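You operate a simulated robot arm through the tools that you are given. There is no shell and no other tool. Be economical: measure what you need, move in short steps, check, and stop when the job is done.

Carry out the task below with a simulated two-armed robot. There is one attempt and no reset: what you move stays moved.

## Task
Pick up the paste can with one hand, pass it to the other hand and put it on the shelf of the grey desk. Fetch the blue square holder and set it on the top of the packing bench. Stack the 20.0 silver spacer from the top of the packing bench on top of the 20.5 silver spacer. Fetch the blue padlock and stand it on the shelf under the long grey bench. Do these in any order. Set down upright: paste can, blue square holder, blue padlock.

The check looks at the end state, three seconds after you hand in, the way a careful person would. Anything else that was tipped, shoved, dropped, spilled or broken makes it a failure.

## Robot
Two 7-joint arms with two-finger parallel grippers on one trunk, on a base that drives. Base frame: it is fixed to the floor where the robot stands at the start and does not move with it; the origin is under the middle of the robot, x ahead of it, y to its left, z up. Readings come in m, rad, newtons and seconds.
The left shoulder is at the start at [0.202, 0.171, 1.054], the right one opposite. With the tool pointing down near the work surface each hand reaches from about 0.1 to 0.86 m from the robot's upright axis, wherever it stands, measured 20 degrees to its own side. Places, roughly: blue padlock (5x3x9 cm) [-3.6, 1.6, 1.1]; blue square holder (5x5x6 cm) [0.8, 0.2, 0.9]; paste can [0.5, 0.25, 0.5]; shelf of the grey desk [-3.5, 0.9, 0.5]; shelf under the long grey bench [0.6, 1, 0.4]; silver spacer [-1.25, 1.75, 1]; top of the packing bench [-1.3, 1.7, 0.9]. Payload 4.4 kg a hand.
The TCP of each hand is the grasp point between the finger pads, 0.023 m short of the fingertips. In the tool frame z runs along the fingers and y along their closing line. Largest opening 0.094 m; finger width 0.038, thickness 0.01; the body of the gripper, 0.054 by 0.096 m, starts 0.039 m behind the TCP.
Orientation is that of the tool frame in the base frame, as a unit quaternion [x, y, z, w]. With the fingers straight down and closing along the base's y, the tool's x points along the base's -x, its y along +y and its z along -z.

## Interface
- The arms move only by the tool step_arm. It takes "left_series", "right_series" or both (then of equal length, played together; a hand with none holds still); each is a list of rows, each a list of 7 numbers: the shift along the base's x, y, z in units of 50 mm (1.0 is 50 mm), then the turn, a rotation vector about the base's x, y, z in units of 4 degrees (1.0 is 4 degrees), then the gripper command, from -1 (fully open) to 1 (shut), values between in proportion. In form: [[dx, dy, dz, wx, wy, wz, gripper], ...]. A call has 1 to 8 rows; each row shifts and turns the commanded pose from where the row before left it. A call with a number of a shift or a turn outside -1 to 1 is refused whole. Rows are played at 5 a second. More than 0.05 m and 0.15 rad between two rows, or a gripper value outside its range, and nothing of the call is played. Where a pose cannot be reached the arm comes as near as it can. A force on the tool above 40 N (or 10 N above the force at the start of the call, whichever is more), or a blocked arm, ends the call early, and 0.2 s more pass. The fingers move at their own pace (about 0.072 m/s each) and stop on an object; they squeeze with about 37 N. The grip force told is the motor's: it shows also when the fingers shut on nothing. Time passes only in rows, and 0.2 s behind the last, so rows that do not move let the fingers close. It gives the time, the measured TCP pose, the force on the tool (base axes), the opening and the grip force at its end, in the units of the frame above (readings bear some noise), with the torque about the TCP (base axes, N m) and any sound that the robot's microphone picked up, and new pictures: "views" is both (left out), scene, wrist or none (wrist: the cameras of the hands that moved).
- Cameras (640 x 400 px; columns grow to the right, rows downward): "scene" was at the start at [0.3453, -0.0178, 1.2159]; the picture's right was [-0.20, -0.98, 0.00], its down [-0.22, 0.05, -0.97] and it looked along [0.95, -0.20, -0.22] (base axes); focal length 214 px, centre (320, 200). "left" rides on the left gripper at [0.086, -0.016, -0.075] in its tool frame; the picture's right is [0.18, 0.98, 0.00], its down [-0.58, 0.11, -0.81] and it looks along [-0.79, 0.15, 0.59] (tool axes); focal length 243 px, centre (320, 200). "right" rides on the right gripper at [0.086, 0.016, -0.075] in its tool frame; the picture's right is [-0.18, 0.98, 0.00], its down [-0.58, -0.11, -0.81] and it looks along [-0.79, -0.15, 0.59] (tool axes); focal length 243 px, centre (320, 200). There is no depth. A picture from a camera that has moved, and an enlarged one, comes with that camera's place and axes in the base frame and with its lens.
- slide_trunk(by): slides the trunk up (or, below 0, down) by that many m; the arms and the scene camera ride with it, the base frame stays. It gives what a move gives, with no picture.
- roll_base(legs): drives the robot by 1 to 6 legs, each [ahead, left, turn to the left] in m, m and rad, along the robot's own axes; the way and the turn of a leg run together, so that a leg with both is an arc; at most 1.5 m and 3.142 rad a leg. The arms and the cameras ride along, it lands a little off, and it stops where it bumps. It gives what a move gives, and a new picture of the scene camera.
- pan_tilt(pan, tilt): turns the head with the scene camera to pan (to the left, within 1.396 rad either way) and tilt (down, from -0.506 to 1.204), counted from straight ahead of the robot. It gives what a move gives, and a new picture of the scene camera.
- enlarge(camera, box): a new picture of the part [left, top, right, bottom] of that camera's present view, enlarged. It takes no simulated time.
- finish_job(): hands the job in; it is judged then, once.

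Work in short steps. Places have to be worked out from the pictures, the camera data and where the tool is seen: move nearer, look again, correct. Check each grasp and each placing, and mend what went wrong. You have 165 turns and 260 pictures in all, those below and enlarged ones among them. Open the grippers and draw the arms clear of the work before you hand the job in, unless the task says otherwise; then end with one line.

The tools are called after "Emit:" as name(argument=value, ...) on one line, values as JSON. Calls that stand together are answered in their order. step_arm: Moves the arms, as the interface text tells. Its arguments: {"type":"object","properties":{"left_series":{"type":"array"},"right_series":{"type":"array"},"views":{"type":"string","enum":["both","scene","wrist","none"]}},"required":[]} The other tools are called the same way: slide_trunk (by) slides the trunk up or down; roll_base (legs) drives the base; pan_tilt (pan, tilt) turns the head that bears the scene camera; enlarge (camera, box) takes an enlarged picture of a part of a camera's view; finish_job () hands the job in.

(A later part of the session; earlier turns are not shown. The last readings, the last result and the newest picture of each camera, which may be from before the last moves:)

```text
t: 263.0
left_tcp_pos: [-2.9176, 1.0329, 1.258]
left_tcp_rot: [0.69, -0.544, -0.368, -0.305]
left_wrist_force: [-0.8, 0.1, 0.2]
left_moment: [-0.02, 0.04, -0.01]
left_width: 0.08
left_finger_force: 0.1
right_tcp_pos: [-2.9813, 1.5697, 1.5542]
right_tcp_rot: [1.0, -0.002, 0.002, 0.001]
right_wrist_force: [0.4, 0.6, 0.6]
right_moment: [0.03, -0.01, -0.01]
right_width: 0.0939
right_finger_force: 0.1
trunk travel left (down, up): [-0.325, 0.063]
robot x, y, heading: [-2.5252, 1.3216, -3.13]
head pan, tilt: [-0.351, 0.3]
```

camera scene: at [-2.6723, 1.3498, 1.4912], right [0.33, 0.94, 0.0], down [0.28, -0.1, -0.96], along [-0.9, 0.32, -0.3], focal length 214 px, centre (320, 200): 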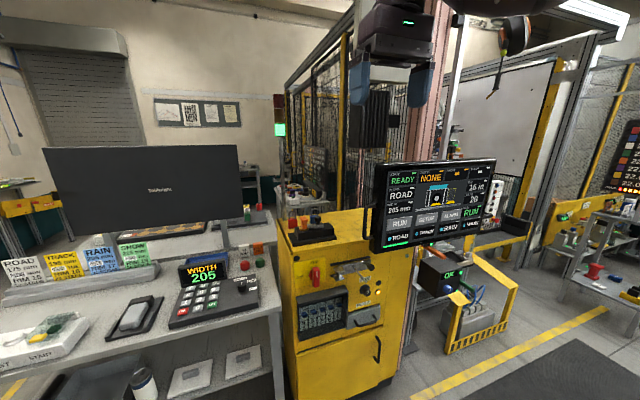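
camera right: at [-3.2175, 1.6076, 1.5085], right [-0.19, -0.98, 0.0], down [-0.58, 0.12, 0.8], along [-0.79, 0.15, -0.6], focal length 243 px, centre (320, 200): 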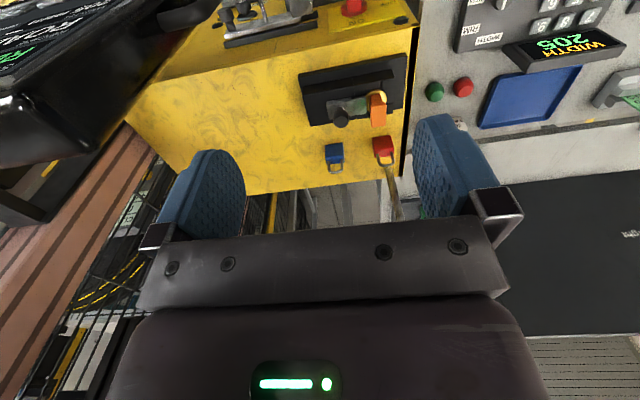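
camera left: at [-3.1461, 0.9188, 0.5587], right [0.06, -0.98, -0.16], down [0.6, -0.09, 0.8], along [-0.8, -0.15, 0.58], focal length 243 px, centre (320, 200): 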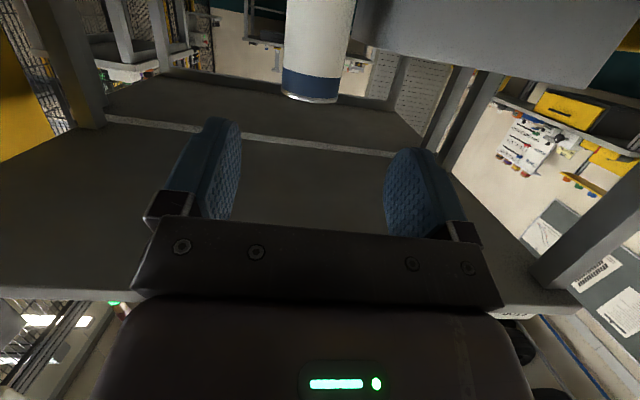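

It rises now. I pitch the fingers straight down from here.

Emit:
step_arm(left_series=[[0, 0, 0.2, -0.995, -0.214, 0, -0.7], [0, 0, 0.2, -0.995, -0.214, 0, -0.7], [0, 0, 0.2, -0.995, -0.214, 0, -0.7], [0, 0, 0.2, -0.995, -0.214, 0, -0.7], [0, 0, 0.2, -0.995, -0.214, 0, -0.7], [0, 0, 0.2, -0.995, -0.214, 0, -0.7], [0, 0, 0.2, -0.995, -0.214, 0, -0.7]], views="none")

Emit:
step_arm(left_series=[[0, 0, 0.2, -0.995, -0.214, 0, -0.7], [0, 0, 0.2, -0.995, -0.214, 0, -0.7], [0, 0, 0.2, -0.995, -0.214, 0, -0.7], [0, 0, 0.2, -0.995, -0.214, 0, -0.7], [0, 0, 0.2, -0.995, -0.214, 0, -0.7], [0, 0, 0.2, -0.995, -0.214, 0, -0.7], [0, 0, 0.2, -0.995, -0.214, 0, -0.7]], views="none")

```text
t: 264.6
left_tcp_pos: [-2.9181, 1.0311, 1.3274]
left_tcp_rot: [0.762, -0.6, -0.189, -0.156]
left_wrist_force: [0.8, -0.6, -0.1]
left_moment: [-0.01, -0.02, -0.03]
left_width: 0.0801
left_finger_force: 0.1
right_tcp_pos: [-2.9832, 1.5694, 1.5537]
right_tcp_rot: [1.0, -0.002, 0.002, 0.002]
right_wrist_force: [-0.2, 0.0, 0.8]
right_moment: [-0.01, 0.01, 0.02]
right_width: 0.0942
right_finger_force: 0.1
trunk travel left (down, up): [-0.325, 0.063]
robot x, y, heading: [-2.5271, 1.3179, -3.125]
head pan, tilt: [-0.351, 0.3]
```

```text
t: 266.2
left_tcp_pos: [-2.9179, 1.0316, 1.3974]
left_tcp_rot: [0.786, -0.619, 0.001, 0.001]
left_wrist_force: [0.3, -0.4, 0.6]
left_moment: [0.01, -0.01, 0.0]
left_width: 0.08
left_finger_force: 0.1
right_tcp_pos: [-2.981, 1.5716, 1.5544]
right_tcp_rot: [1.0, -0.002, 0.002, 0.002]
right_wrist_force: [0.7, 0.4, 0.9]
right_moment: [-0.05, 0.0, 0.01]
right_width: 0.094
right_finger_force: 0.0
trunk travel left (down, up): [-0.325, 0.063]
robot x, y, heading: [-2.5266, 1.3173, -3.129]
head pan, tilt: [-0.351, 0.3]
```

The left fingers now point straight down. I drive right to y ≈ 1.86 and look at the cabinet from there.

Emit:
roll_base(legs=[[0, -0.54, 0]])

Emit:
pan_tilt(pan=0.1, tilt=0.5)

```text
t: 271.4
left_tcp_pos: [-2.9253, 1.5733, 1.3979]
left_tcp_rot: [0.787, -0.617, 0.0, -0.001]
left_wrist_force: [-0.7, 0.1, -0.1]
left_moment: [0.0, 0.0, 0.03]
left_width: 0.0799
left_finger_force: 0.1
right_tcp_pos: [-2.9917, 2.1112, 1.5552]
right_tcp_rot: [1.0, 0.001, 0.001, 0.002]
right_wrist_force: [-0.6, 0.5, 0.4]
right_moment: [-0.02, 0.01, 0.0]
right_width: 0.0938
right_finger_force: 0.1
trunk travel left (down, up): [-0.325, 0.063]
robot x, y, heading: [-2.5328, 1.8608, -3.122]
head pan, tilt: [-0.351, 0.3]
camera scene: at [-2.6821, 1.8921, 1.4911], right [0.33, 0.95, 0.0], down [0.28, -0.1, -0.96], along [-0.9, 0.31, -0.3], focal length 214 px, centre (320, 200)
```

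scene: 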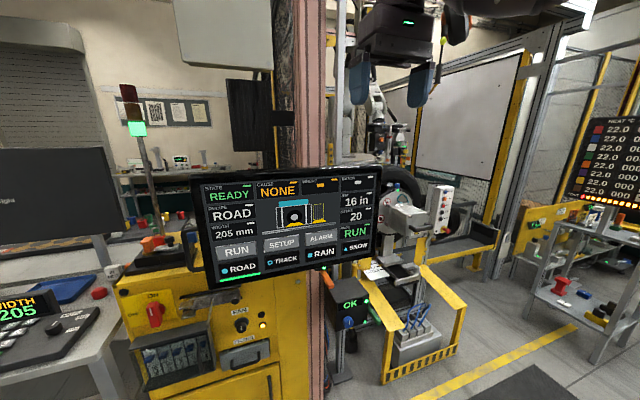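

```text
t: 272.3
left_tcp_pos: [-2.9261, 1.573, 1.3976]
left_tcp_rot: [0.787, -0.617, 0.001, -0.001]
left_wrist_force: [0.0, -0.3, 0.1]
left_moment: [0.03, -0.03, 0.01]
left_width: 0.0798
left_finger_force: 0.1
right_tcp_pos: [-2.9911, 2.1105, 1.5543]
right_tcp_rot: [1.0, -0.001, 0.002, 0.001]
right_wrist_force: [-0.7, -0.6, -0.6]
right_moment: [0.03, 0.03, 0.0]
right_width: 0.0937
right_finger_force: 0.0
trunk travel left (down, up): [-0.325, 0.063]
robot x, y, heading: [-2.5369, 1.8628, -3.121]
head pan, tilt: [0.099, 0.499]
camera scene: at [-2.6842, 1.8509, 1.4728], right [-0.12, 0.99, 0.0], down [0.48, 0.06, -0.88], along [-0.87, -0.1, -0.48], focal length 214 px, centre (320, 200)
```

scene: 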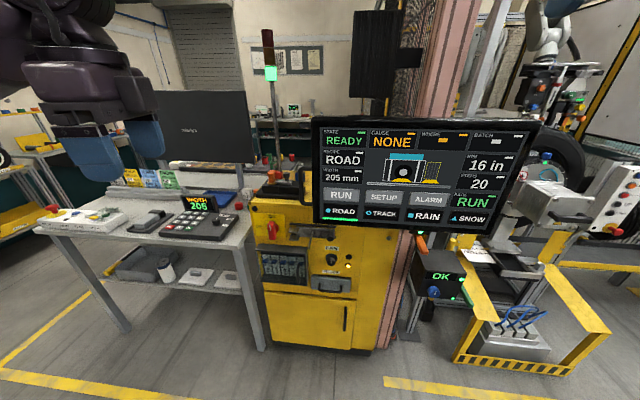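

The screen lies to the right of the line to the padlock. I drive ahead 0.25 m; the left hand stays high over the cabinet, the right hand above the screen's top.

Emit:
roll_base(legs=[[0.25, 0, -0.015]])

Emit:
step_arm(left_series=[[-0.8, 0.2, -0.2, 0, 0, -0.5, -0.7], [-0.8, 0.2, -0.2, 0, 0, -0.5, -0.7], [-0.8, 0.2, -0.3, 0, 0, -0.6, -0.7], [-0.8, 0.2, -0.3, 0, 0, -0.6, -0.7], [-0.6, 0.2, -0.3, 0, 0, -0.6, -0.7], [-0.6, 0.2, -0.3, 0, 0, -0.6, -0.7]], views="both")

```text
t: 274.1
left_tcp_pos: [-3.1807, 1.5758, 1.3981]
left_tcp_rot: [0.781, -0.624, -0.001, 0.001]
left_wrist_force: [-0.7, -0.7, 0.3]
left_moment: [0.03, 0.01, -0.01]
left_width: 0.0799
left_finger_force: 0.1
right_tcp_pos: [-3.2366, 2.1166, 1.5534]
right_tcp_rot: [1.0, -0.009, 0.002, 0.002]
right_wrist_force: [-1.0, -0.1, -0.4]
right_moment: [0.03, -0.03, 0.02]
right_width: 0.0941
right_finger_force: 0.0
trunk travel left (down, up): [-0.325, 0.063]
robot x, y, heading: [-2.7849, 1.86, -3.142]
head pan, tilt: [0.099, 0.499]
camera scene: at [-2.9346, 1.8508, 1.4727], right [-0.1, 0.99, 0.0], down [0.48, 0.05, -0.88], along [-0.87, -0.09, -0.48], focal length 214 px, centre (320, 200)
```

scene: 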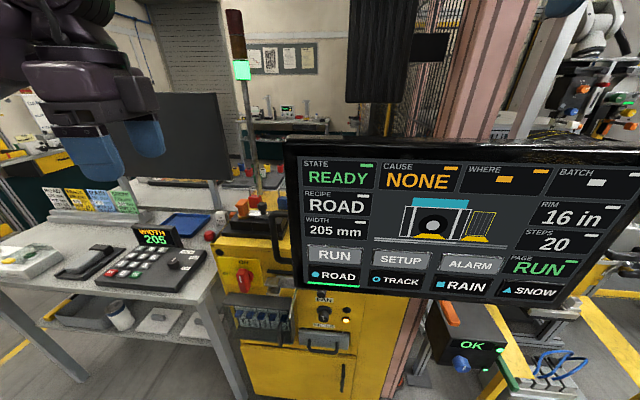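

```text
t: 275.6
left_tcp_pos: [-3.3994, 1.6362, 1.3163]
left_tcp_rot: [-0.702, 0.712, 0.0, 0.0]
left_wrist_force: [-0.1, -0.1, 0.1]
left_moment: [-0.02, -0.02, -0.02]
left_width: 0.0799
left_finger_force: 0.0
right_tcp_pos: [-3.2381, 2.1175, 1.5549]
right_tcp_rot: [1.0, -0.009, 0.003, 0.002]
right_wrist_force: [-0.5, 0.4, 0.1]
right_moment: [-0.02, -0.06, 0.0]
right_width: 0.0941
right_finger_force: 0.1
trunk travel left (down, up): [-0.325, 0.063]
robot x, y, heading: [-2.7826, 1.8595, -3.14]
head pan, tilt: [0.099, 0.499]
camera scene: at [-2.9354, 1.8516, 1.4726], right [-0.1, 0.99, 0.0], down [0.48, 0.05, -0.88], along [-0.87, -0.09, -0.48], focal length 214 px, centre (320, 200)
camera left: at [-3.3842, 1.5504, 1.3905], right [-0.99, -0.17, 0.0], down [-0.1, 0.58, 0.81], along [-0.14, 0.79, -0.59], focal length 243 px, centre (320, 200)
```

scene: 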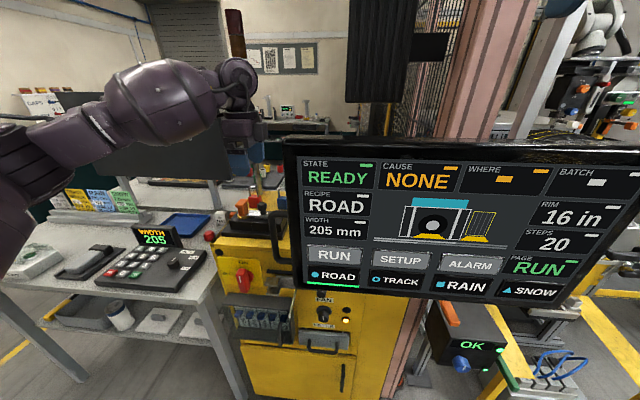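
left: 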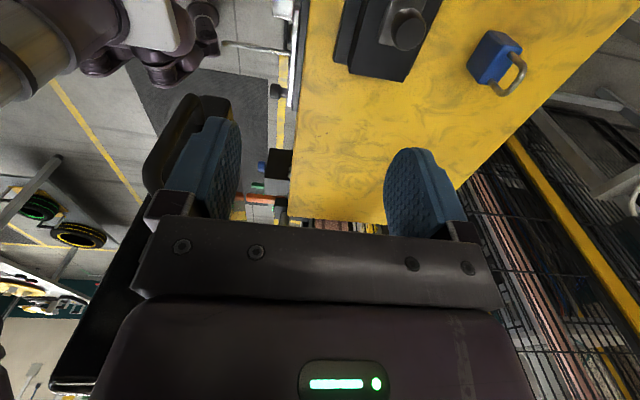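

The left camera sees the padlock well now: about [-3.608, 1.648]. I enlarge it to judge its turn.

Emit:
enlarge(camera="left", box=[400, 0, 600, 125])

```text
3.20 times, centred on (500, 62) of left
camera zoom: at [-3.3842, 1.5504, 1.3905], right [-0.99, -0.17, 0.0], down [-0.1, 0.58, 0.81], along [-0.14, 0.79, -0.59], focal length 776 px, centre (-256, 640)
```

zoom: 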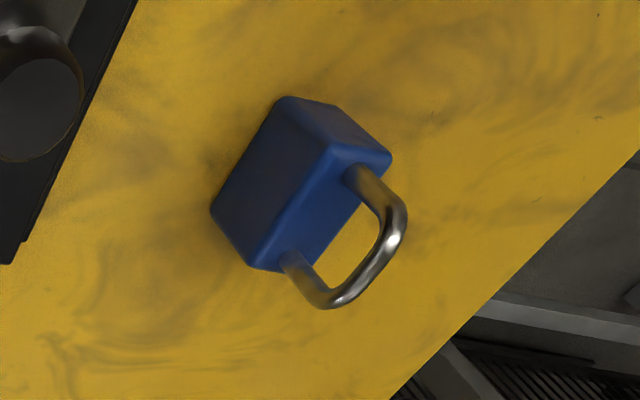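

The padlock stands square to the axes at about [-3.608, 1.645], body top near z 1.10. To have the reach I drive 6 cm further ahead, then move over it.

Emit:
roll_base(legs=[[0.06, 0, 0]])

Emit:
step_arm(left_series=[[-0.8, 0.1, -0.3, 0, 0, 0, -0.5], [-0.7, 0, -0.3, 0, 0, 0, -0.5], [-0.6, 0, -0.3, 0, 0, 0, -0.5]], views="both")

```text
t: 276.5
left_tcp_pos: [-3.4605, 1.6376, 1.3164]
left_tcp_rot: [-0.701, 0.713, 0.0, 0.0]
left_wrist_force: [-0.5, -0.3, 0.6]
left_moment: [0.02, -0.01, 0.01]
left_width: 0.08
left_finger_force: 0.1
right_tcp_pos: [-3.2972, 2.1154, 1.5536]
right_tcp_rot: [1.0, -0.009, 0.002, 0.002]
right_wrist_force: [-1.3, -0.4, 0.2]
right_moment: [0.02, -0.04, -0.03]
right_width: 0.0939
right_finger_force: 0.0
trunk travel left (down, up): [-0.325, 0.063]
robot x, y, heading: [-2.8438, 1.8574, -3.139]
head pan, tilt: [0.099, 0.499]
camera scene: at [-2.995, 1.851, 1.4725], right [-0.1, 0.99, 0.0], down [0.48, 0.05, -0.88], along [-0.87, -0.09, -0.48], focal length 214 px, centre (320, 200)
```

scene: 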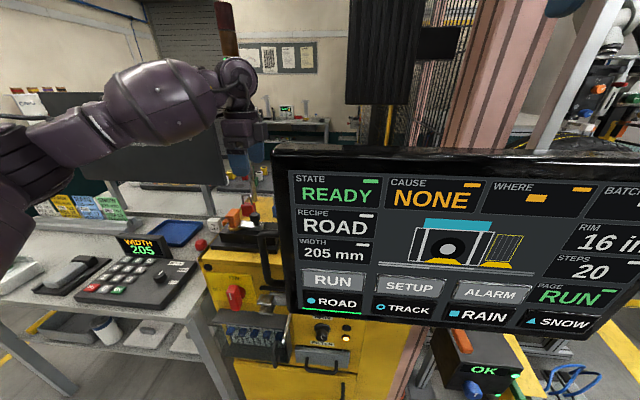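

```text
t: 277.3
left_tcp_pos: [-3.5653, 1.6416, 1.2715]
left_tcp_rot: [-0.701, 0.713, 0.0, -0.001]
left_wrist_force: [0.1, 0.0, -0.2]
left_moment: [0.0, -0.01, -0.01]
left_width: 0.0705
left_finger_force: 0.0
right_tcp_pos: [-3.2955, 2.1172, 1.5553]
right_tcp_rot: [1.0, -0.009, 0.002, 0.002]
right_wrist_force: [-0.4, 0.6, -0.7]
right_moment: [-0.02, -0.04, 0.02]
right_width: 0.0939
right_finger_force: 0.1
trunk travel left (down, up): [-0.325, 0.063]
robot x, y, heading: [-2.8416, 1.8612, -3.138]
head pan, tilt: [0.099, 0.499]
camera scene: at [-2.9936, 1.8517, 1.4727], right [-0.1, 0.99, 0.0], down [0.48, 0.05, -0.88], along [-0.87, -0.09, -0.48], focal length 214 px, centre (320, 200)
camera left: at [-3.5483, 1.5545, 1.3451], right [-0.99, -0.17, 0.0], down [-0.1, 0.58, 0.81], along [-0.14, 0.79, -0.59], focal length 243 px, centre (320, 200)
```

scene: 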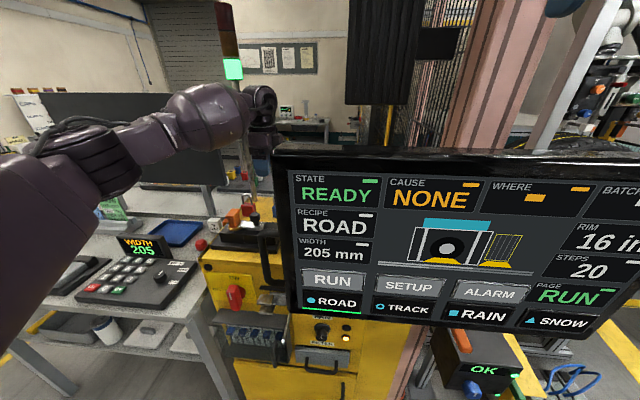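
left: 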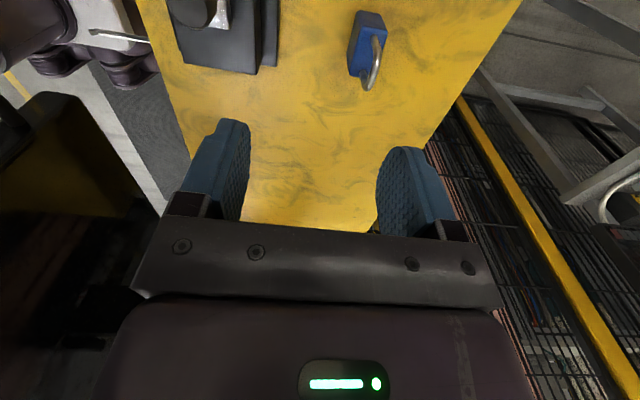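

The padlock is straight ahead in the hand's frame, 4.5 cm further along -x. I move over it and down to z ≈ 1.20.

Emit:
step_arm(left_series=[[-0.45, 0, -0.5, 0, 0, 0, -0.5], [-0.45, 0, -0.5, 0, 0, 0, -0.5], [0, 0, -0.4, 0, 0, 0, -0.5]], views="wrist")

```text
t: 278.1
left_tcp_pos: [-3.6054, 1.6401, 1.2032]
left_tcp_rot: [-0.701, 0.713, 0.001, -0.001]
left_wrist_force: [0.4, -0.1, 0.6]
left_moment: [0.02, 0.0, -0.02]
left_width: 0.0706
left_finger_force: 0.1
right_tcp_pos: [-3.2962, 2.1158, 1.554]
right_tcp_rot: [1.0, -0.008, 0.001, 0.001]
right_wrist_force: [0.2, -0.8, 0.4]
right_moment: [0.01, -0.01, 0.03]
right_width: 0.094
right_finger_force: 0.1
trunk travel left (down, up): [-0.325, 0.063]
robot x, y, heading: [-2.843, 1.8603, -3.142]
head pan, tilt: [0.099, 0.499]
camera left: at [-3.5909, 1.553, 1.2755], right [-0.99, -0.17, 0.0], down [-0.1, 0.58, 0.81], along [-0.14, 0.79, -0.59], focal length 243 px, centre (320, 200)
```

left: 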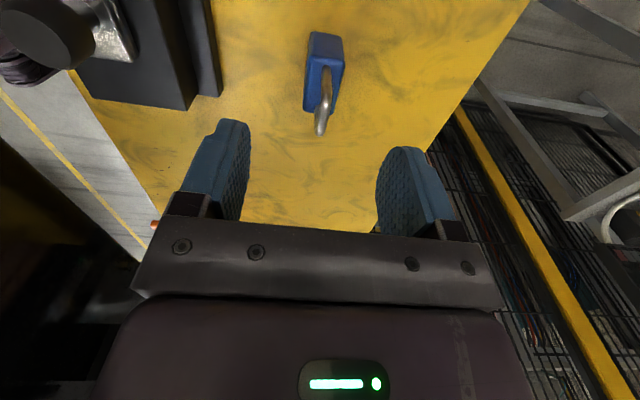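

Shackle top z ≈ 1.15, body top ≈ 1.10, centre [-3.610, 1.646]. I lower to TCP z ≈ 1.116, so that the palm just clears the shackle and the tips straddle the body.

Emit:
step_arm(left_series=[[-0.1, 0.12, -0.6, 0, 0, 0, -0.5], [0, 0, -0.6, 0, 0, 0, -0.5], [0, 0, -0.3, 0, 0, 0, -0.5]], views="wrist")

```text
t: 278.9
left_tcp_pos: [-3.6105, 1.6462, 1.1262]
left_tcp_rot: [-0.701, 0.713, 0.0, 0.0]
left_wrist_force: [-0.7, 0.6, 0.2]
left_moment: [-0.01, 0.02, 0.0]
left_width: 0.0704
left_finger_force: 0.2
right_tcp_pos: [-3.2958, 2.1165, 1.5546]
right_tcp_rot: [1.0, -0.009, 0.001, 0.001]
right_wrist_force: [-1.1, 0.3, 0.2]
right_moment: [0.0, 0.0, -0.02]
right_width: 0.0941
right_finger_force: 0.2
trunk travel left (down, up): [-0.325, 0.063]
robot x, y, heading: [-2.8424, 1.8573, -3.14]
head pan, tilt: [0.099, 0.499]
camera left: at [-3.5961, 1.56, 1.1999], right [-0.99, -0.17, 0.0], down [-0.1, 0.58, 0.81], along [-0.14, 0.79, -0.59], focal length 243 px, centre (320, 200)
```

left: 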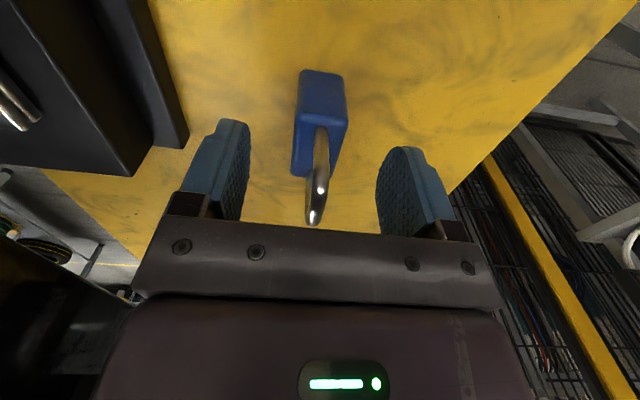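

The padlock is exactly centred; its body top is at fingertip level and the shackle top 1.5 cm below the palm. I go down 12 mm and close.

Emit:
step_arm(left_series=[[0, 0, -0.14, 0, 0, 0, -0.5], [0, 0, -0.1, 0, 0, 0, -0.5], [0, 0, 0, 0, 0, 0, 0], [0, 0, 0, 0, 0, 0, 1], [0, 0, 0, 0, 0, 0, 1], [0, 0, 0, 0, 0, 0, 1]], views="wrist")

```text
t: 280.3
left_tcp_pos: [-3.6131, 1.6477, 1.1142]
left_tcp_rot: [-0.702, 0.712, 0.0, 0.0]
left_wrist_force: [-0.1, -0.9, 0.1]
left_moment: [-0.02, -0.01, 0.02]
left_width: 0.0251
left_finger_force: 36.8
right_tcp_pos: [-3.2947, 2.1157, 1.5549]
right_tcp_rot: [1.0, -0.009, 0.002, 0.003]
right_wrist_force: [-0.4, 0.8, -0.2]
right_moment: [0.01, 0.02, 0.0]
right_width: 0.0942
right_finger_force: 0.1
trunk travel left (down, up): [-0.325, 0.063]
robot x, y, heading: [-2.8387, 1.8582, -3.141]
head pan, tilt: [0.099, 0.499]
camera left: at [-3.5965, 1.5608, 1.189], right [-0.99, -0.17, 0.0], down [-0.1, 0.58, 0.81], along [-0.14, 0.79, -0.59], focal length 243 px, centre (320, 200)
```

left: 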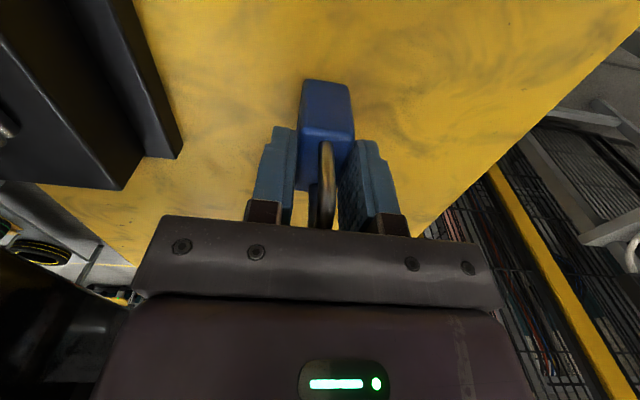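

The fingers hold the body, 2.5 cm thick, at full grip. I lift it straight up.

Emit:
step_arm(left_series=[[0, 0, 0.4, 0, 0, 0, 1], [0, 0, 0.8, 0, 0, 0, 1], [0, 0, 0.9, 0, 0, 0, 1], [0, 0, 0.9, 0, 0, 0, 1], [0.6, 0, 0.6, 0, 0, 0, 1], [0.9, 0, 0.4, 0, 0, 0, 1]], views="wrist")

```text
t: 281.7
left_tcp_pos: [-3.5361, 1.6454, 1.3161]
left_tcp_rot: [-0.702, 0.713, 0.0, -0.001]
left_wrist_force: [-0.1, -0.6, -0.7]
left_moment: [0.01, 0.02, -0.02]
left_width: 0.0255
left_finger_force: 37.2
right_tcp_pos: [-3.2941, 2.1158, 1.5566]
right_tcp_rot: [1.0, -0.009, 0.001, 0.002]
right_wrist_force: [0.4, 0.3, -0.6]
right_moment: [0.01, 0.0, 0.02]
right_width: 0.0939
right_finger_force: 0.0
trunk travel left (down, up): [-0.325, 0.063]
robot x, y, heading: [-2.8436, 1.8578, -3.14]
head pan, tilt: [0.099, 0.499]
camera left: at [-3.5187, 1.5592, 1.3898], right [-0.99, -0.17, 0.0], down [-0.1, 0.58, 0.81], along [-0.14, 0.79, -0.59], focal length 243 px, centre (320, 200)
```

left: 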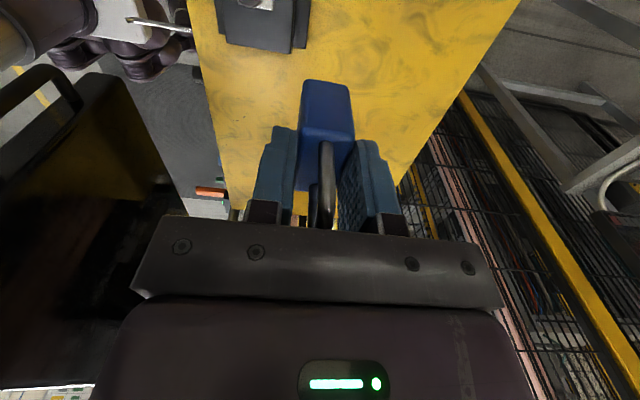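

The padlock is lifted. I draw back from the cabinet, then drive to the open area and turn round toward the long bench.

Emit:
step_arm(left_series=[[0.9, 0, 0.2, 0, 0, 0, 1], [0.9, 0, 0, 0, 0, 0, 1], [0.9, 0, 0, 0, 0, 0, 1], [0.9, 0, 0, 0, 0, 0, 1]], views="none")

Emit:
roll_base(legs=[[-0.33, 0, 0], [0, 1.2, 0]])

```text
t: 282.7
left_tcp_pos: [-3.3558, 1.6462, 1.325]
left_tcp_rot: [-0.702, 0.712, 0.001, -0.001]
left_wrist_force: [0.6, 0.2, -0.6]
left_moment: [-0.01, -0.02, -0.01]
left_width: 0.0253
left_finger_force: 37.0
right_tcp_pos: [-3.2935, 2.1151, 1.5558]
right_tcp_rot: [1.0, -0.009, 0.001, 0.001]
right_wrist_force: [0.4, 0.3, 0.7]
right_moment: [0.03, -0.01, 0.01]
right_width: 0.0942
right_finger_force: 0.2
trunk travel left (down, up): [-0.325, 0.063]
robot x, y, heading: [-2.8417, 1.8579, -3.143]
head pan, tilt: [0.099, 0.499]
```

```text
t: 295.3
left_tcp_pos: [-3.0281, 0.4397, 1.3252]
left_tcp_rot: [-0.703, 0.711, -0.001, 0.0]
left_wrist_force: [-0.6, -0.4, -1.4]
left_moment: [0.02, -0.01, -0.02]
left_width: 0.0253
left_finger_force: 37.8
right_tcp_pos: [-2.9667, 0.9096, 1.5536]
right_tcp_rot: [1.0, -0.007, 0.001, 0.002]
right_wrist_force: [0.7, 0.5, 0.9]
right_moment: [0.02, -0.02, -0.02]
right_width: 0.0943
right_finger_force: 0.1
trunk travel left (down, up): [-0.325, 0.063]
robot x, y, heading: [-2.5124, 0.6548, -3.14]
head pan, tilt: [0.099, 0.499]
camera scene: at [-2.6628, 0.6463, 1.4727], right [-0.1, 0.99, 0.0], down [0.48, 0.05, -0.88], along [-0.87, -0.09, -0.48], focal length 214 px, centre (320, 200)
```

scene: 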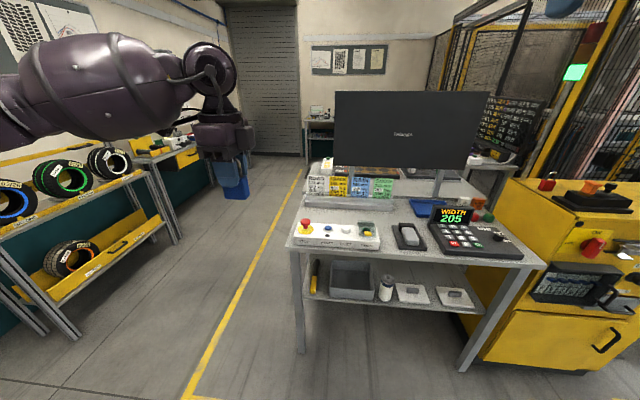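

All is well there. I turn round in place to face +x, then shift to the aisle line.

Emit:
roll_base(legs=[[0, 0, 1.57], [0, 0, 1.57], [0, -0.85, 0]])

Emit:
pan_tilt(pan=0.0, tilt=0.4)

```text
t: 310.7
left_tcp_pos: [-2.0183, 0.0076, 1.3252]
left_tcp_rot: [0.721, 0.693, 0.0, 0.001]
left_wrist_force: [-0.2, -0.2, -1.6]
left_moment: [0.01, -0.04, -0.01]
left_width: 0.0255
left_finger_force: 37.6
right_tcp_pos: [-2.0928, -0.4607, 1.5552]
right_tcp_rot: [0.021, 1.0, 0.001, -0.002]
right_wrist_force: [-0.4, -0.9, 0.0]
right_moment: [-0.02, 0.0, 0.01]
right_width: 0.0941
right_finger_force: 0.0
trunk travel left (down, up): [-0.325, 0.063]
robot x, y, heading: [-2.5405, -0.1933, -0.028]
head pan, tilt: [0.099, 0.499]
camera scene: at [-2.3875, -0.186, 1.4727], right [0.07, -1.0, 0.0], down [-0.48, -0.04, -0.88], along [0.88, 0.07, -0.48], focal length 214 px, centre (320, 200)
```

scene: 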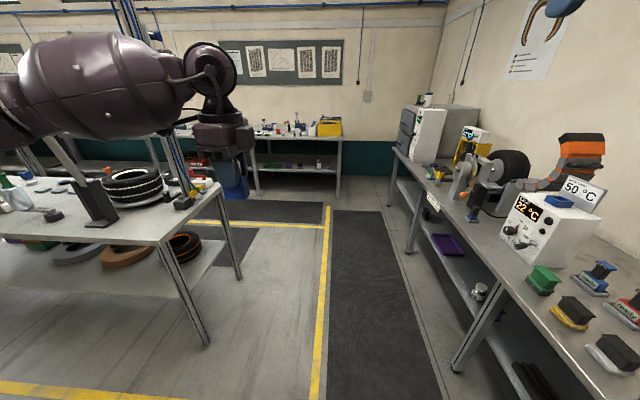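

```text
t: 311.4
left_tcp_pos: [-2.0173, 0.0068, 1.3259]
left_tcp_rot: [0.721, 0.693, 0.0, 0.001]
left_wrist_force: [0.7, 0.8, -1.8]
left_moment: [0.03, 0.0, -0.01]
left_width: 0.0255
left_finger_force: 37.3
right_tcp_pos: [-2.0927, -0.4606, 1.5543]
right_tcp_rot: [0.022, 1.0, 0.002, -0.001]
right_wrist_force: [0.1, -0.3, 0.2]
right_moment: [0.01, -0.01, 0.0]
right_width: 0.0938
right_finger_force: 0.0
trunk travel left (down, up): [-0.325, 0.063]
robot x, y, heading: [-2.536, -0.1966, -0.023]
head pan, tilt: [0.0, 0.4]
camera scene: at [-2.3856, -0.195, 1.4818], right [-0.02, -1.0, 0.0], down [-0.39, 0.01, -0.92], along [0.92, -0.02, -0.39], focal length 214 px, centre (320, 200)
```

scene: 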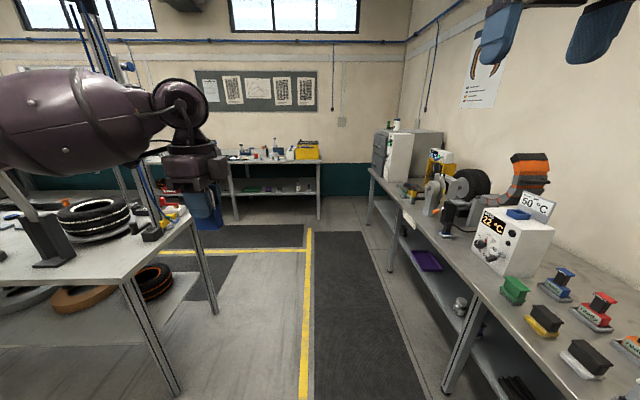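

The aisle ahead is clear. I straighten and drive forward in two legs.

Emit:
roll_base(legs=[[0.9, 0, 0.024], [1.1, 0, 0]])

```text
t: 321.3
left_tcp_pos: [-0.0294, 0.0132, 1.3244]
left_tcp_rot: [0.711, 0.703, 0.001, 0.0]
left_wrist_force: [0.2, -0.4, -1.2]
left_moment: [0.02, 0.01, -0.03]
left_width: 0.0254
left_finger_force: 37.1
right_tcp_pos: [-0.0907, -0.4574, 1.5529]
right_tcp_rot: [0.007, 1.0, 0.002, -0.002]
right_wrist_force: [0.9, 0.9, -0.6]
right_moment: [0.01, 0.0, 0.01]
right_width: 0.094
right_finger_force: 0.0
trunk travel left (down, up): [-0.325, 0.063]
robot x, y, heading: [-0.5409, -0.203, 0.003]
head pan, tilt: [0.0, 0.4]
camera scene: at [-0.3906, -0.1994, 1.4819], right [0.0, -1.0, 0.0], down [-0.39, 0.0, -0.92], along [0.92, 0.0, -0.39], focal length 214 px, centre (320, 200)
```

scene: 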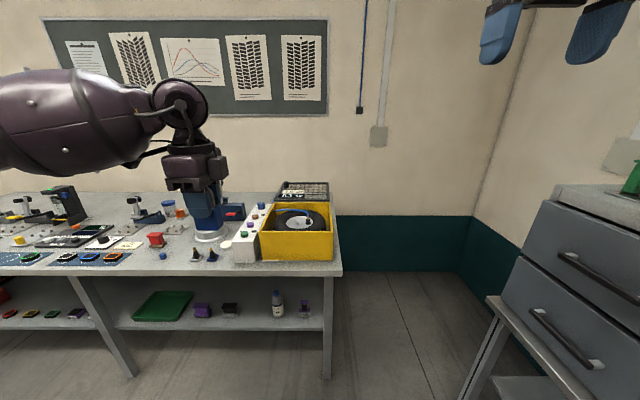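

The long bench is ahead. I shift left by 0.55 m, lower the trunk and look at the bench top for the free spot.

Emit:
roll_base(legs=[[0, 0.55, 0]])

Emit:
slide_trunk(by=-0.22)

Emit:
pan_tilt(pan=0.2, tilt=0.6)

```text
t: 326.6
left_tcp_pos: [-0.0295, 0.5563, 1.3255]
left_tcp_rot: [0.713, 0.701, 0.0, 0.0]
left_wrist_force: [-0.4, -0.6, -1.3]
left_moment: [-0.04, -0.03, -0.01]
left_width: 0.0253
left_finger_force: 36.8
right_tcp_pos: [-0.0933, 0.0846, 1.5551]
right_tcp_rot: [0.01, 1.0, 0.002, -0.002]
right_wrist_force: [0.2, 0.0, -0.5]
right_moment: [0.01, 0.03, 0.01]
right_width: 0.094
right_finger_force: 0.0
trunk travel left (down, up): [-0.325, 0.063]
robot x, y, heading: [-0.5463, 0.34, 0.003]
head pan, tilt: [0.0, 0.4]
camera scene: at [-0.3919, 0.3445, 1.4819], right [0.0, -1.0, 0.0], down [-0.39, 0.0, -0.92], along [0.92, 0.0, -0.39], focal length 214 px, centre (320, 200)
```

scene: 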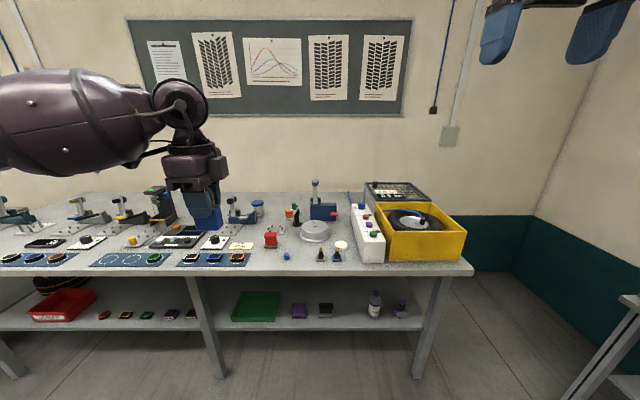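

```text
t: 328.9
left_tcp_pos: [-0.0305, 0.5563, 1.1069]
left_tcp_rot: [0.712, 0.702, 0.002, 0.002]
left_wrist_force: [0.0, -0.1, -1.4]
left_moment: [0.0, -0.02, 0.01]
left_width: 0.0252
left_finger_force: 36.8
right_tcp_pos: [-0.0961, 0.0858, 1.3362]
right_tcp_rot: [0.009, 1.0, 0.002, 0.0]
right_wrist_force: [0.7, 0.3, 1.1]
right_moment: [-0.01, -0.02, 0.01]
right_width: 0.0942
right_finger_force: 0.1
trunk travel left (down, up): [-0.105, 0.283]
robot x, y, heading: [-0.542, 0.3427, 0.004]
head pan, tilt: [0.0, 0.4]
```

```text
t: 329.6
left_tcp_pos: [-0.0303, 0.5557, 1.1058]
left_tcp_rot: [0.713, 0.701, 0.0, 0.0]
left_wrist_force: [0.3, -0.6, -1.4]
left_moment: [0.0, 0.02, 0.03]
left_width: 0.0253
left_finger_force: 37.1
right_tcp_pos: [-0.0926, 0.0854, 1.3343]
right_tcp_rot: [0.01, 1.0, 0.001, 0.0]
right_wrist_force: [-0.8, 0.2, 0.1]
right_moment: [0.0, -0.02, -0.01]
right_width: 0.0941
right_finger_force: 0.1
trunk travel left (down, up): [-0.105, 0.283]
robot x, y, heading: [-0.5466, 0.3417, 0.001]
head pan, tilt: [0.201, 0.6]
camera scene: at [-0.2325, 0.3619, 1.2194], right [0.2, -0.98, 0.0], down [-0.55, -0.11, -0.83], along [0.81, 0.16, -0.56], focal length 214 px, centre (320, 200)
```

scene: 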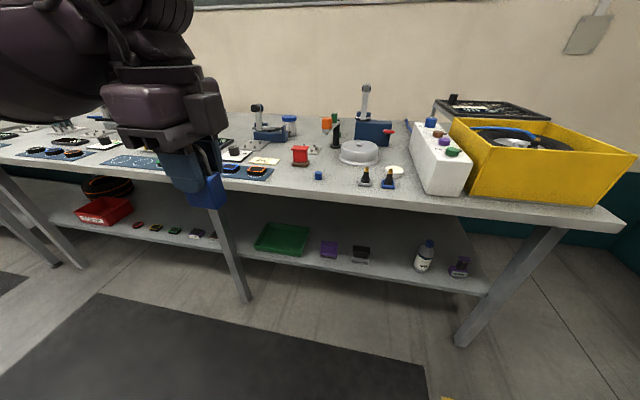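

The free spot [0.36, 0.565] lies between the blue cap and the mat. I drive 0.3 m ahead and move the padlock over it.

Emit:
roll_base(legs=[[0.3, 0, 0]])

Emit:
step_arm(left_series=[[0.6, 0.1, 0, 0, 0, 0, 1], [0.6, 0.1, 0, 0, 0, 0, 1], [0.6, 0, -0.5, 0, 0, 0, 1]], views="both")

```text
t: 331.6
left_tcp_pos: [0.2647, 0.5558, 1.1063]
left_tcp_rot: [0.713, 0.701, 0.0, 0.0]
left_wrist_force: [-0.1, -0.5, -2.0]
left_moment: [-0.04, 0.03, 0.03]
left_width: 0.0253
left_finger_force: 37.0
right_tcp_pos: [0.2011, 0.0854, 1.3333]
right_tcp_rot: [0.009, 1.0, 0.001, -0.002]
right_wrist_force: [-0.7, -0.4, 0.4]
right_moment: [0.0, 0.02, 0.0]
right_width: 0.0941
right_finger_force: 0.1
trunk travel left (down, up): [-0.105, 0.283]
robot x, y, heading: [-0.2537, 0.3414, -0.004]
head pan, tilt: [0.201, 0.6]
camera scene: at [0.0614, 0.362, 1.2194], right [0.2, -0.98, 0.0], down [-0.55, -0.11, -0.82], along [0.81, 0.16, -0.57], focal length 214 px, centre (320, 200)
```

scene: 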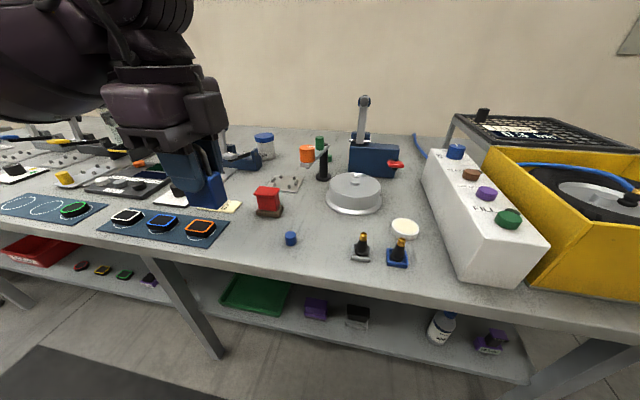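

```text
t: 332.4
left_tcp_pos: [0.3558, 0.5659, 1.0786]
left_tcp_rot: [0.713, 0.702, 0.0, -0.002]
left_wrist_force: [0.3, -0.7, -1.9]
left_moment: [0.01, 0.02, 0.0]
left_width: 0.0253
left_finger_force: 37.4
right_tcp_pos: [0.2017, 0.0859, 1.3336]
right_tcp_rot: [0.01, 1.0, 0.001, -0.002]
right_wrist_force: [0.1, 0.2, -0.5]
right_moment: [0.03, -0.01, 0.0]
right_width: 0.0939
right_finger_force: 0.1
trunk travel left (down, up): [-0.105, 0.283]
robot x, y, heading: [-0.2506, 0.3443, 0.002]
head pan, tilt: [0.201, 0.6]
camera scene: at [0.0627, 0.3621, 1.2186], right [0.2, -0.98, 0.0], down [-0.55, -0.11, -0.82], along [0.81, 0.16, -0.57], focal length 214 px, centre (320, 200)
camera left: at [0.3428, 0.6521, 1.1526], right [0.99, 0.17, 0.0], down [0.1, -0.58, 0.81], along [0.13, -0.79, -0.59], focal length 243 px, centre (320, 200)
```

scene: 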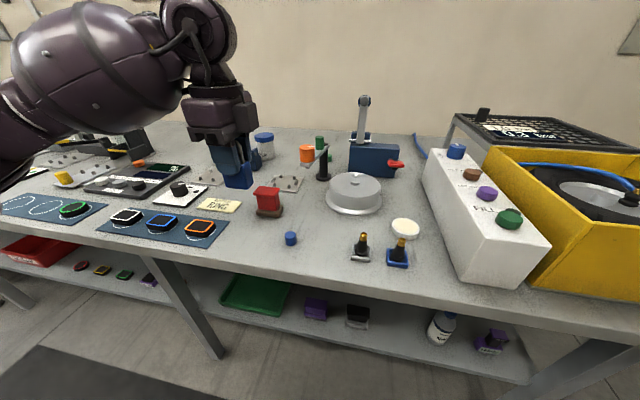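
left: 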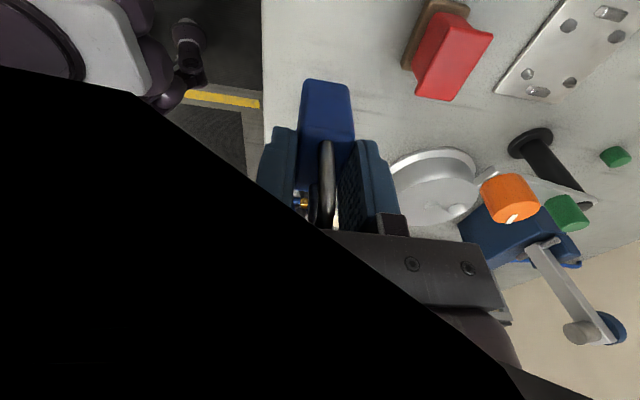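

The spot below is clear and 5 cm in from the edge. I lower toward the bench, slow near contact.

Emit:
step_arm(left_series=[[0, 0, -0.9, 0, 0, 0, 1], [0, 0, -0.9, 0, 0, 0, 1], [0, 0, -0.6, 0, 0, 0, 1], [0, 0, -0.08, 0, 0, 0, 1], [0, 0, -0.06, 0, 0, 0, 1], [0, 0, -0.06, 0, 0, 0, 1], [0, 0, -0.06, 0, 0, 0, 1]], views="none")

```text
t: 334.1
left_tcp_pos: [0.353, 0.5662, 0.947]
left_tcp_rot: [0.712, 0.702, 0.0, 0.0]
left_wrist_force: [-0.7, 1.2, -1.2]
left_moment: [-0.01, 0.01, 0.06]
left_width: 0.0255
left_finger_force: 37.2
right_tcp_pos: [0.2003, 0.0848, 1.3353]
right_tcp_rot: [0.009, 1.0, 0.001, -0.001]
right_wrist_force: [0.6, 0.8, -0.3]
right_moment: [0.0, 0.0, -0.01]
right_width: 0.0938
right_finger_force: 0.0
trunk travel left (down, up): [-0.105, 0.283]
robot x, y, heading: [-0.2516, 0.3441, -0.002]
head pan, tilt: [0.201, 0.6]
```

Emit:
step_arm(left_series=[[0, 0, -0.06, 0, 0, 0, 1], [0, 0, -0.06, 0, 0, 0, 1], [0, 0, -0.06, 0, 0, 0, 1], [0, 0, -0.06, 0, 0, 0, 1], [0, 0, -0.06, 0, 0, 0, 1]], views="none")

```text
t: 335.2
left_tcp_pos: [0.3533, 0.566, 0.9358]
left_tcp_rot: [0.713, 0.702, 0.002, 0.002]
left_wrist_force: [2.9, 1.1, 12.3]
left_moment: [0.1, 0.03, 0.01]
left_width: 0.0251
left_finger_force: 37.3
right_tcp_pos: [0.1997, 0.0842, 1.3358]
right_tcp_rot: [0.01, 1.0, 0.002, -0.001]
right_wrist_force: [-0.1, -0.8, 0.3]
right_moment: [0.03, 0.01, 0.01]
right_width: 0.0939
right_finger_force: 0.1
trunk travel left (down, up): [-0.105, 0.283]
robot x, y, heading: [-0.2528, 0.3422, 0.002]
head pan, tilt: [0.201, 0.6]
```

Contact at z 0.936 as foreseen, with an even push. I release and lift away.

Emit:
step_arm(left_series=[[0, 0, 0.02, 0, 0, 0, 1], [0, 0, 0, 0, 0, 0, 0.2], [0, 0, 0, 0, 0, 0, -0.3], [0, 0, 0.5, 0, 0, 0, -0.3], [0, 0, 0.9, 0, 0, 0, -0.3], [0, 0, 0.9, 0, 0, 0, -0.3], [0, 0.4, 0.8, 0, 0, 0, -0.3]], views="scene")

Emit:
enlarge(camera="scene", box=[180, 150, 340, 250])

```text
t: 336.9
left_tcp_pos: [0.3535, 0.5862, 1.0871]
left_tcp_rot: [0.713, 0.701, 0.002, 0.001]
left_wrist_force: [0.0, 0.1, 0.0]
left_moment: [0.0, 0.01, -0.03]
left_width: 0.0609
left_finger_force: 0.0
right_tcp_pos: [0.1979, 0.0864, 1.3368]
right_tcp_rot: [0.009, 1.0, 0.002, -0.001]
right_wrist_force: [-0.5, -0.5, -0.1]
right_moment: [-0.04, 0.01, 0.0]
right_width: 0.0937
right_finger_force: 0.1
trunk travel left (down, up): [-0.105, 0.283]
robot x, y, heading: [-0.2528, 0.3472, 0.003]
head pan, tilt: [0.201, 0.6]
camera scene: at [0.0599, 0.3624, 1.2199], right [0.2, -0.98, 0.0], down [-0.55, -0.11, -0.83], along [0.81, 0.16, -0.56], focal length 214 px, centre (320, 200)
```

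scene: 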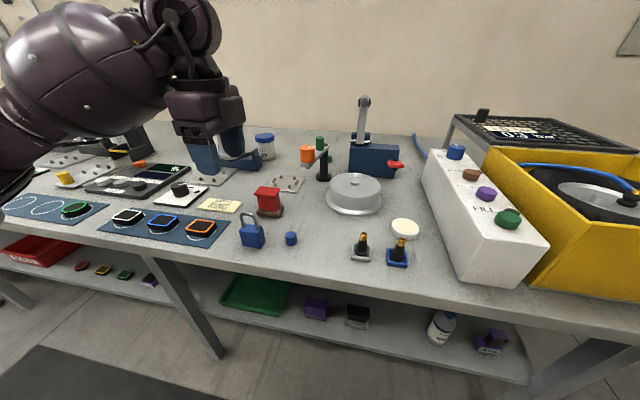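

```text
4.00 times, centred on (260, 200) of scene
camera zoom: at [0.0599, 0.3624, 1.2199], right [0.2, -0.98, 0.0], down [-0.55, -0.11, -0.83], along [0.81, 0.16, -0.56], focal length 858 px, centre (560, 200)
```

zoom: 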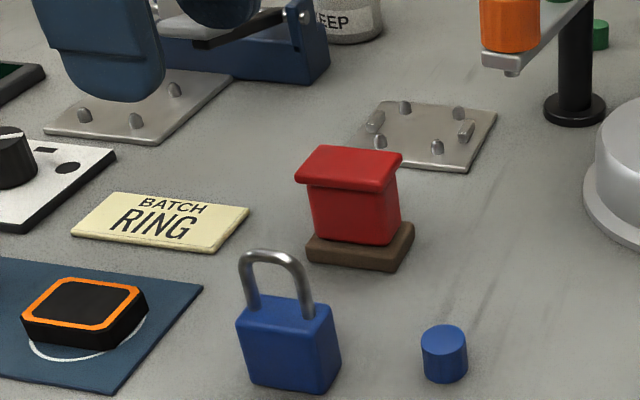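

The padlock stands upright on the bench. For the shelf it must be held with the fingers near level, so I back off and re-pose the left hand: pitch it to point right, then turn it ahead while lowering.

Emit:
roll_base(legs=[[-0.35, 0, 0]])

Emit:
step_arm(left_series=[[0, 0, 0, -1, 0, 0, -1], [0, 0, 0, -1, 0, 0, -1], [0, 0, 0, -1, 0, 0, -1], [0, 0, 0, -1, 0, 0, -1], [0, 0, 0, -1, 0, 0, -1], [0, 0, 0, -1, 0, 0, -1], [0, 0, 0, -1, 0, 0, -1]], views="none")

Emit:
step_arm(left_series=[[0, 0.2, -0.2, -1, 0, 0, -1], [0, 0.2, -0.2, -1, 0, 0, -1], [0, 0.2, -0.2, -1, 0, 0, -1], [0, 0.2, -0.2, -1, 0, 0, -1], [0, 0.2, -0.2, -1, 0, 0, -1], [0, 0.2, -0.2, -1, 0, 0, -1], [0, 0.2, -0.2, -0.7, 0, 0, -1]], views="none")

Emit:
step_arm(left_series=[[0, 0.3, -0.3, 0, 0, 1, -1], [0, 0.3, -0.3, 0, 0, 1, -1], [0, 0.3, -0.3, 0, 0, 1, -1], [0, 0.3, -0.3, 0, 0, 1, -1], [0, 0.3, -0.3, 0, 0, 1, -1], [0, 0.3, -0.3, 0, 0, 1, -1], [0, 0.3, -0.3, 0, 0, 1, -1], [0, 0.3, -0.3, 0, 0, 1, -1]], views="none")

```text
t: 339.1
left_tcp_pos: [0.009, 0.5861, 1.0872]
left_tcp_rot: [0.712, 0.702, 0.0, -0.001]
left_wrist_force: [0.1, -0.2, 0.1]
left_moment: [0.0, -0.01, -0.01]
left_width: 0.0611
left_finger_force: 0.0
right_tcp_pos: [-0.1458, 0.0864, 1.3353]
right_tcp_rot: [0.008, 1.0, 0.001, -0.002]
right_wrist_force: [-1.6, -0.4, 0.1]
right_moment: [0.01, 0.0, -0.03]
right_width: 0.0941
right_finger_force: 0.0
trunk travel left (down, up): [-0.105, 0.283]
robot x, y, heading: [-0.5967, 0.341, 0.001]
head pan, tilt: [0.201, 0.6]
camera scene: at [-0.2851, 0.3622, 1.2193], right [0.2, -0.98, 0.0], down [-0.55, -0.11, -0.83], along [0.81, 0.17, -0.56], focal length 214 px, centre (320, 200)
```

scene: 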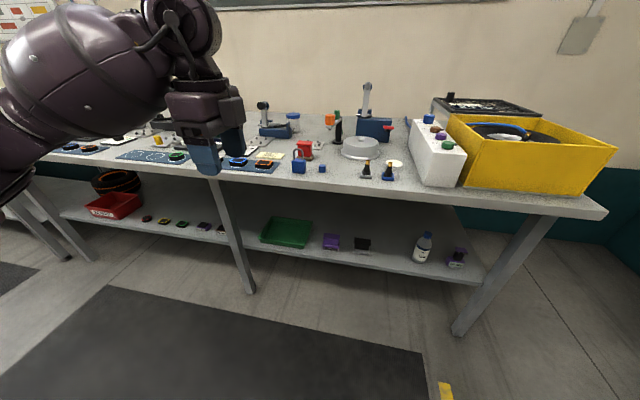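

```text
t: 340.7
left_tcp_pos: [0.0075, 0.5858, 1.088]
left_tcp_rot: [0.69, 0.682, -0.17, 0.173]
left_wrist_force: [0.7, -0.2, -0.2]
left_moment: [0.01, -0.04, -0.05]
left_width: 0.0943
left_finger_force: 0.0
right_tcp_pos: [-0.1441, 0.0858, 1.3343]
right_tcp_rot: [0.007, 1.0, 0.002, -0.001]
right_wrist_force: [-0.7, 0.4, 0.2]
right_moment: [0.0, -0.02, -0.02]
right_width: 0.0941
right_finger_force: 0.0
trunk travel left (down, up): [-0.105, 0.283]
robot x, y, heading: [-0.5956, 0.3424, 0.006]
head pan, tilt: [0.201, 0.6]
```

```text
t: 342.3
left_tcp_pos: [0.008, 0.6571, 1.0169]
left_tcp_rot: [0.632, 0.623, -0.323, 0.328]
left_wrist_force: [-0.5, 0.3, 0.2]
left_moment: [0.0, 0.02, -0.03]
left_width: 0.0944
left_finger_force: 0.0
right_tcp_pos: [-0.1442, 0.0859, 1.3357]
right_tcp_rot: [0.008, 1.0, 0.003, -0.002]
right_wrist_force: [0.0, -0.6, 0.5]
right_moment: [0.0, -0.01, 0.0]
right_width: 0.0942
right_finger_force: 0.1
trunk travel left (down, up): [-0.105, 0.283]
robot x, y, heading: [-0.5981, 0.3379, -0.006]
head pan, tilt: [0.201, 0.6]
```

```text
t: 344.1
left_tcp_pos: [0.0088, 0.7748, 0.8965]
left_tcp_rot: [0.436, 0.773, -0.22, 0.405]
left_wrist_force: [0.7, -0.1, 0.5]
left_moment: [-0.03, -0.03, -0.01]
left_width: 0.094
left_finger_force: 0.0
right_tcp_pos: [-0.1456, 0.0863, 1.3333]
right_tcp_rot: [0.008, 1.0, 0.002, -0.001]
right_wrist_force: [-0.3, -0.8, 0.5]
right_moment: [0.02, 0.03, 0.0]
right_width: 0.0941
right_finger_force: 0.0
trunk travel left (down, up): [-0.105, 0.283]
robot x, y, heading: [-0.6, 0.3449, 0.006]
head pan, tilt: [0.201, 0.6]
```

No limits met. I finish the turn to point straight ahead.

Emit:
step_arm(left_series=[[-0.1, 0, 0.1, 0, 0, 1, -1], [-0.1, 0, 0.1, 0, 0, 1, -1], [-0.1, 0, 0.1, 0, 0, 1, -1], [-0.1, 0, 0.1, 0, 0, 1, -1], [-0.1, 0, 0.1, 0, 0, 1, -1], [-0.1, 0, 0.1, 0, 0, 1, -1], [-0.1, 0, 0.1, 0, 0, 1, -1], [-0.1, 0, 0.1, 0, 0, 1, -1]], views="none")

Emit:
step_arm(left_series=[[0, 0, 0, 0, 0, 1, -1], [0, 0, 0, 0, 0, 1, -1], [0, 0, 0, 0, 0, 1, -1], [0, 0, 0, 0, 0, 1, -1], [0, 0, 0, 0, 0, 1, -1], [0, 0, 0, 0, 0, 1, -1], [0, 0, 0, 0, 0, 0.7, -1]], views="both")

```text
t: 345.9
left_tcp_pos: [-0.0313, 0.7836, 0.9372]
left_tcp_rot: [0.216, 0.861, -0.107, 0.447]
left_wrist_force: [-0.1, -1.0, -0.2]
left_moment: [0.01, 0.01, -0.03]
left_width: 0.094
left_finger_force: 0.1
left hand out of reach, approached as far as the arm can: row 8
right_tcp_pos: [-0.1456, 0.0867, 1.3344]
right_tcp_rot: [0.007, 1.0, 0.001, -0.002]
right_wrist_force: [-0.8, 0.4, 1.1]
right_moment: [0.02, -0.01, -0.02]
right_width: 0.0939
right_finger_force: 0.1
trunk travel left (down, up): [-0.105, 0.283]
robot x, y, heading: [-0.5983, 0.3445, 0.001]
head pan, tilt: [0.201, 0.6]
```

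```text
t: 347.5
left_tcp_pos: [-0.0547, 0.9787, 0.9468]
left_tcp_rot: [0.003, 0.888, 0.001, 0.461]
left_wrist_force: [-0.3, 0.1, 0.0]
left_moment: [0.02, 0.05, -0.03]
left_width: 0.0943
left_finger_force: 0.0
left hand out of reach, approached as far as the arm can: row 1, 2, 3, 4, 5, 6, 7
right_tcp_pos: [-0.1447, 0.0865, 1.3345]
right_tcp_rot: [0.008, 1.0, 0.002, -0.002]
right_wrist_force: [0.1, -0.5, 0.4]
right_moment: [0.0, 0.02, 0.0]
right_width: 0.0939
right_finger_force: 0.1
trunk travel left (down, up): [-0.105, 0.283]
robot x, y, heading: [-0.5983, 0.3441, 0.006]
head pan, tilt: [0.201, 0.6]
camera scene: at [-0.2849, 0.3624, 1.2194], right [0.2, -0.98, 0.0], down [-0.55, -0.11, -0.83], along [0.81, 0.17, -0.56], focal length 214 px, centre (320, 200)
camera left: at [-0.1633, 0.9624, 0.9183], right [-0.1, 0.98, -0.15], down [-0.32, 0.11, 0.94], along [0.94, 0.14, 0.31], focal length 243 px, centre (320, 200)
```

scene: 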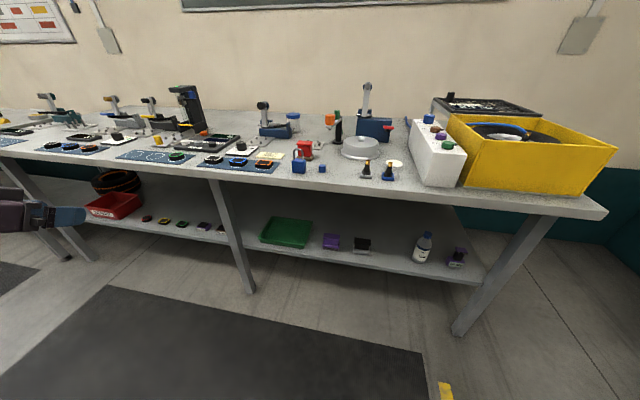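
left: 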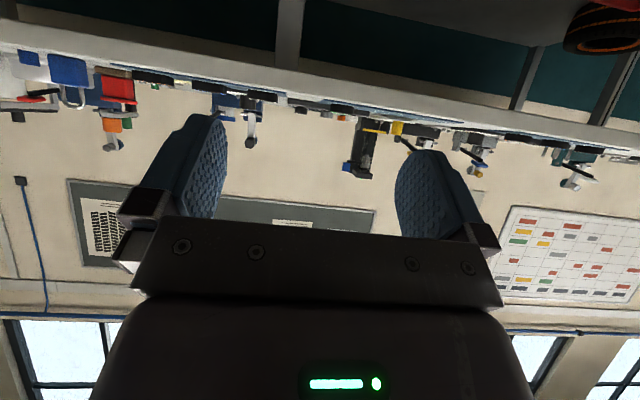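

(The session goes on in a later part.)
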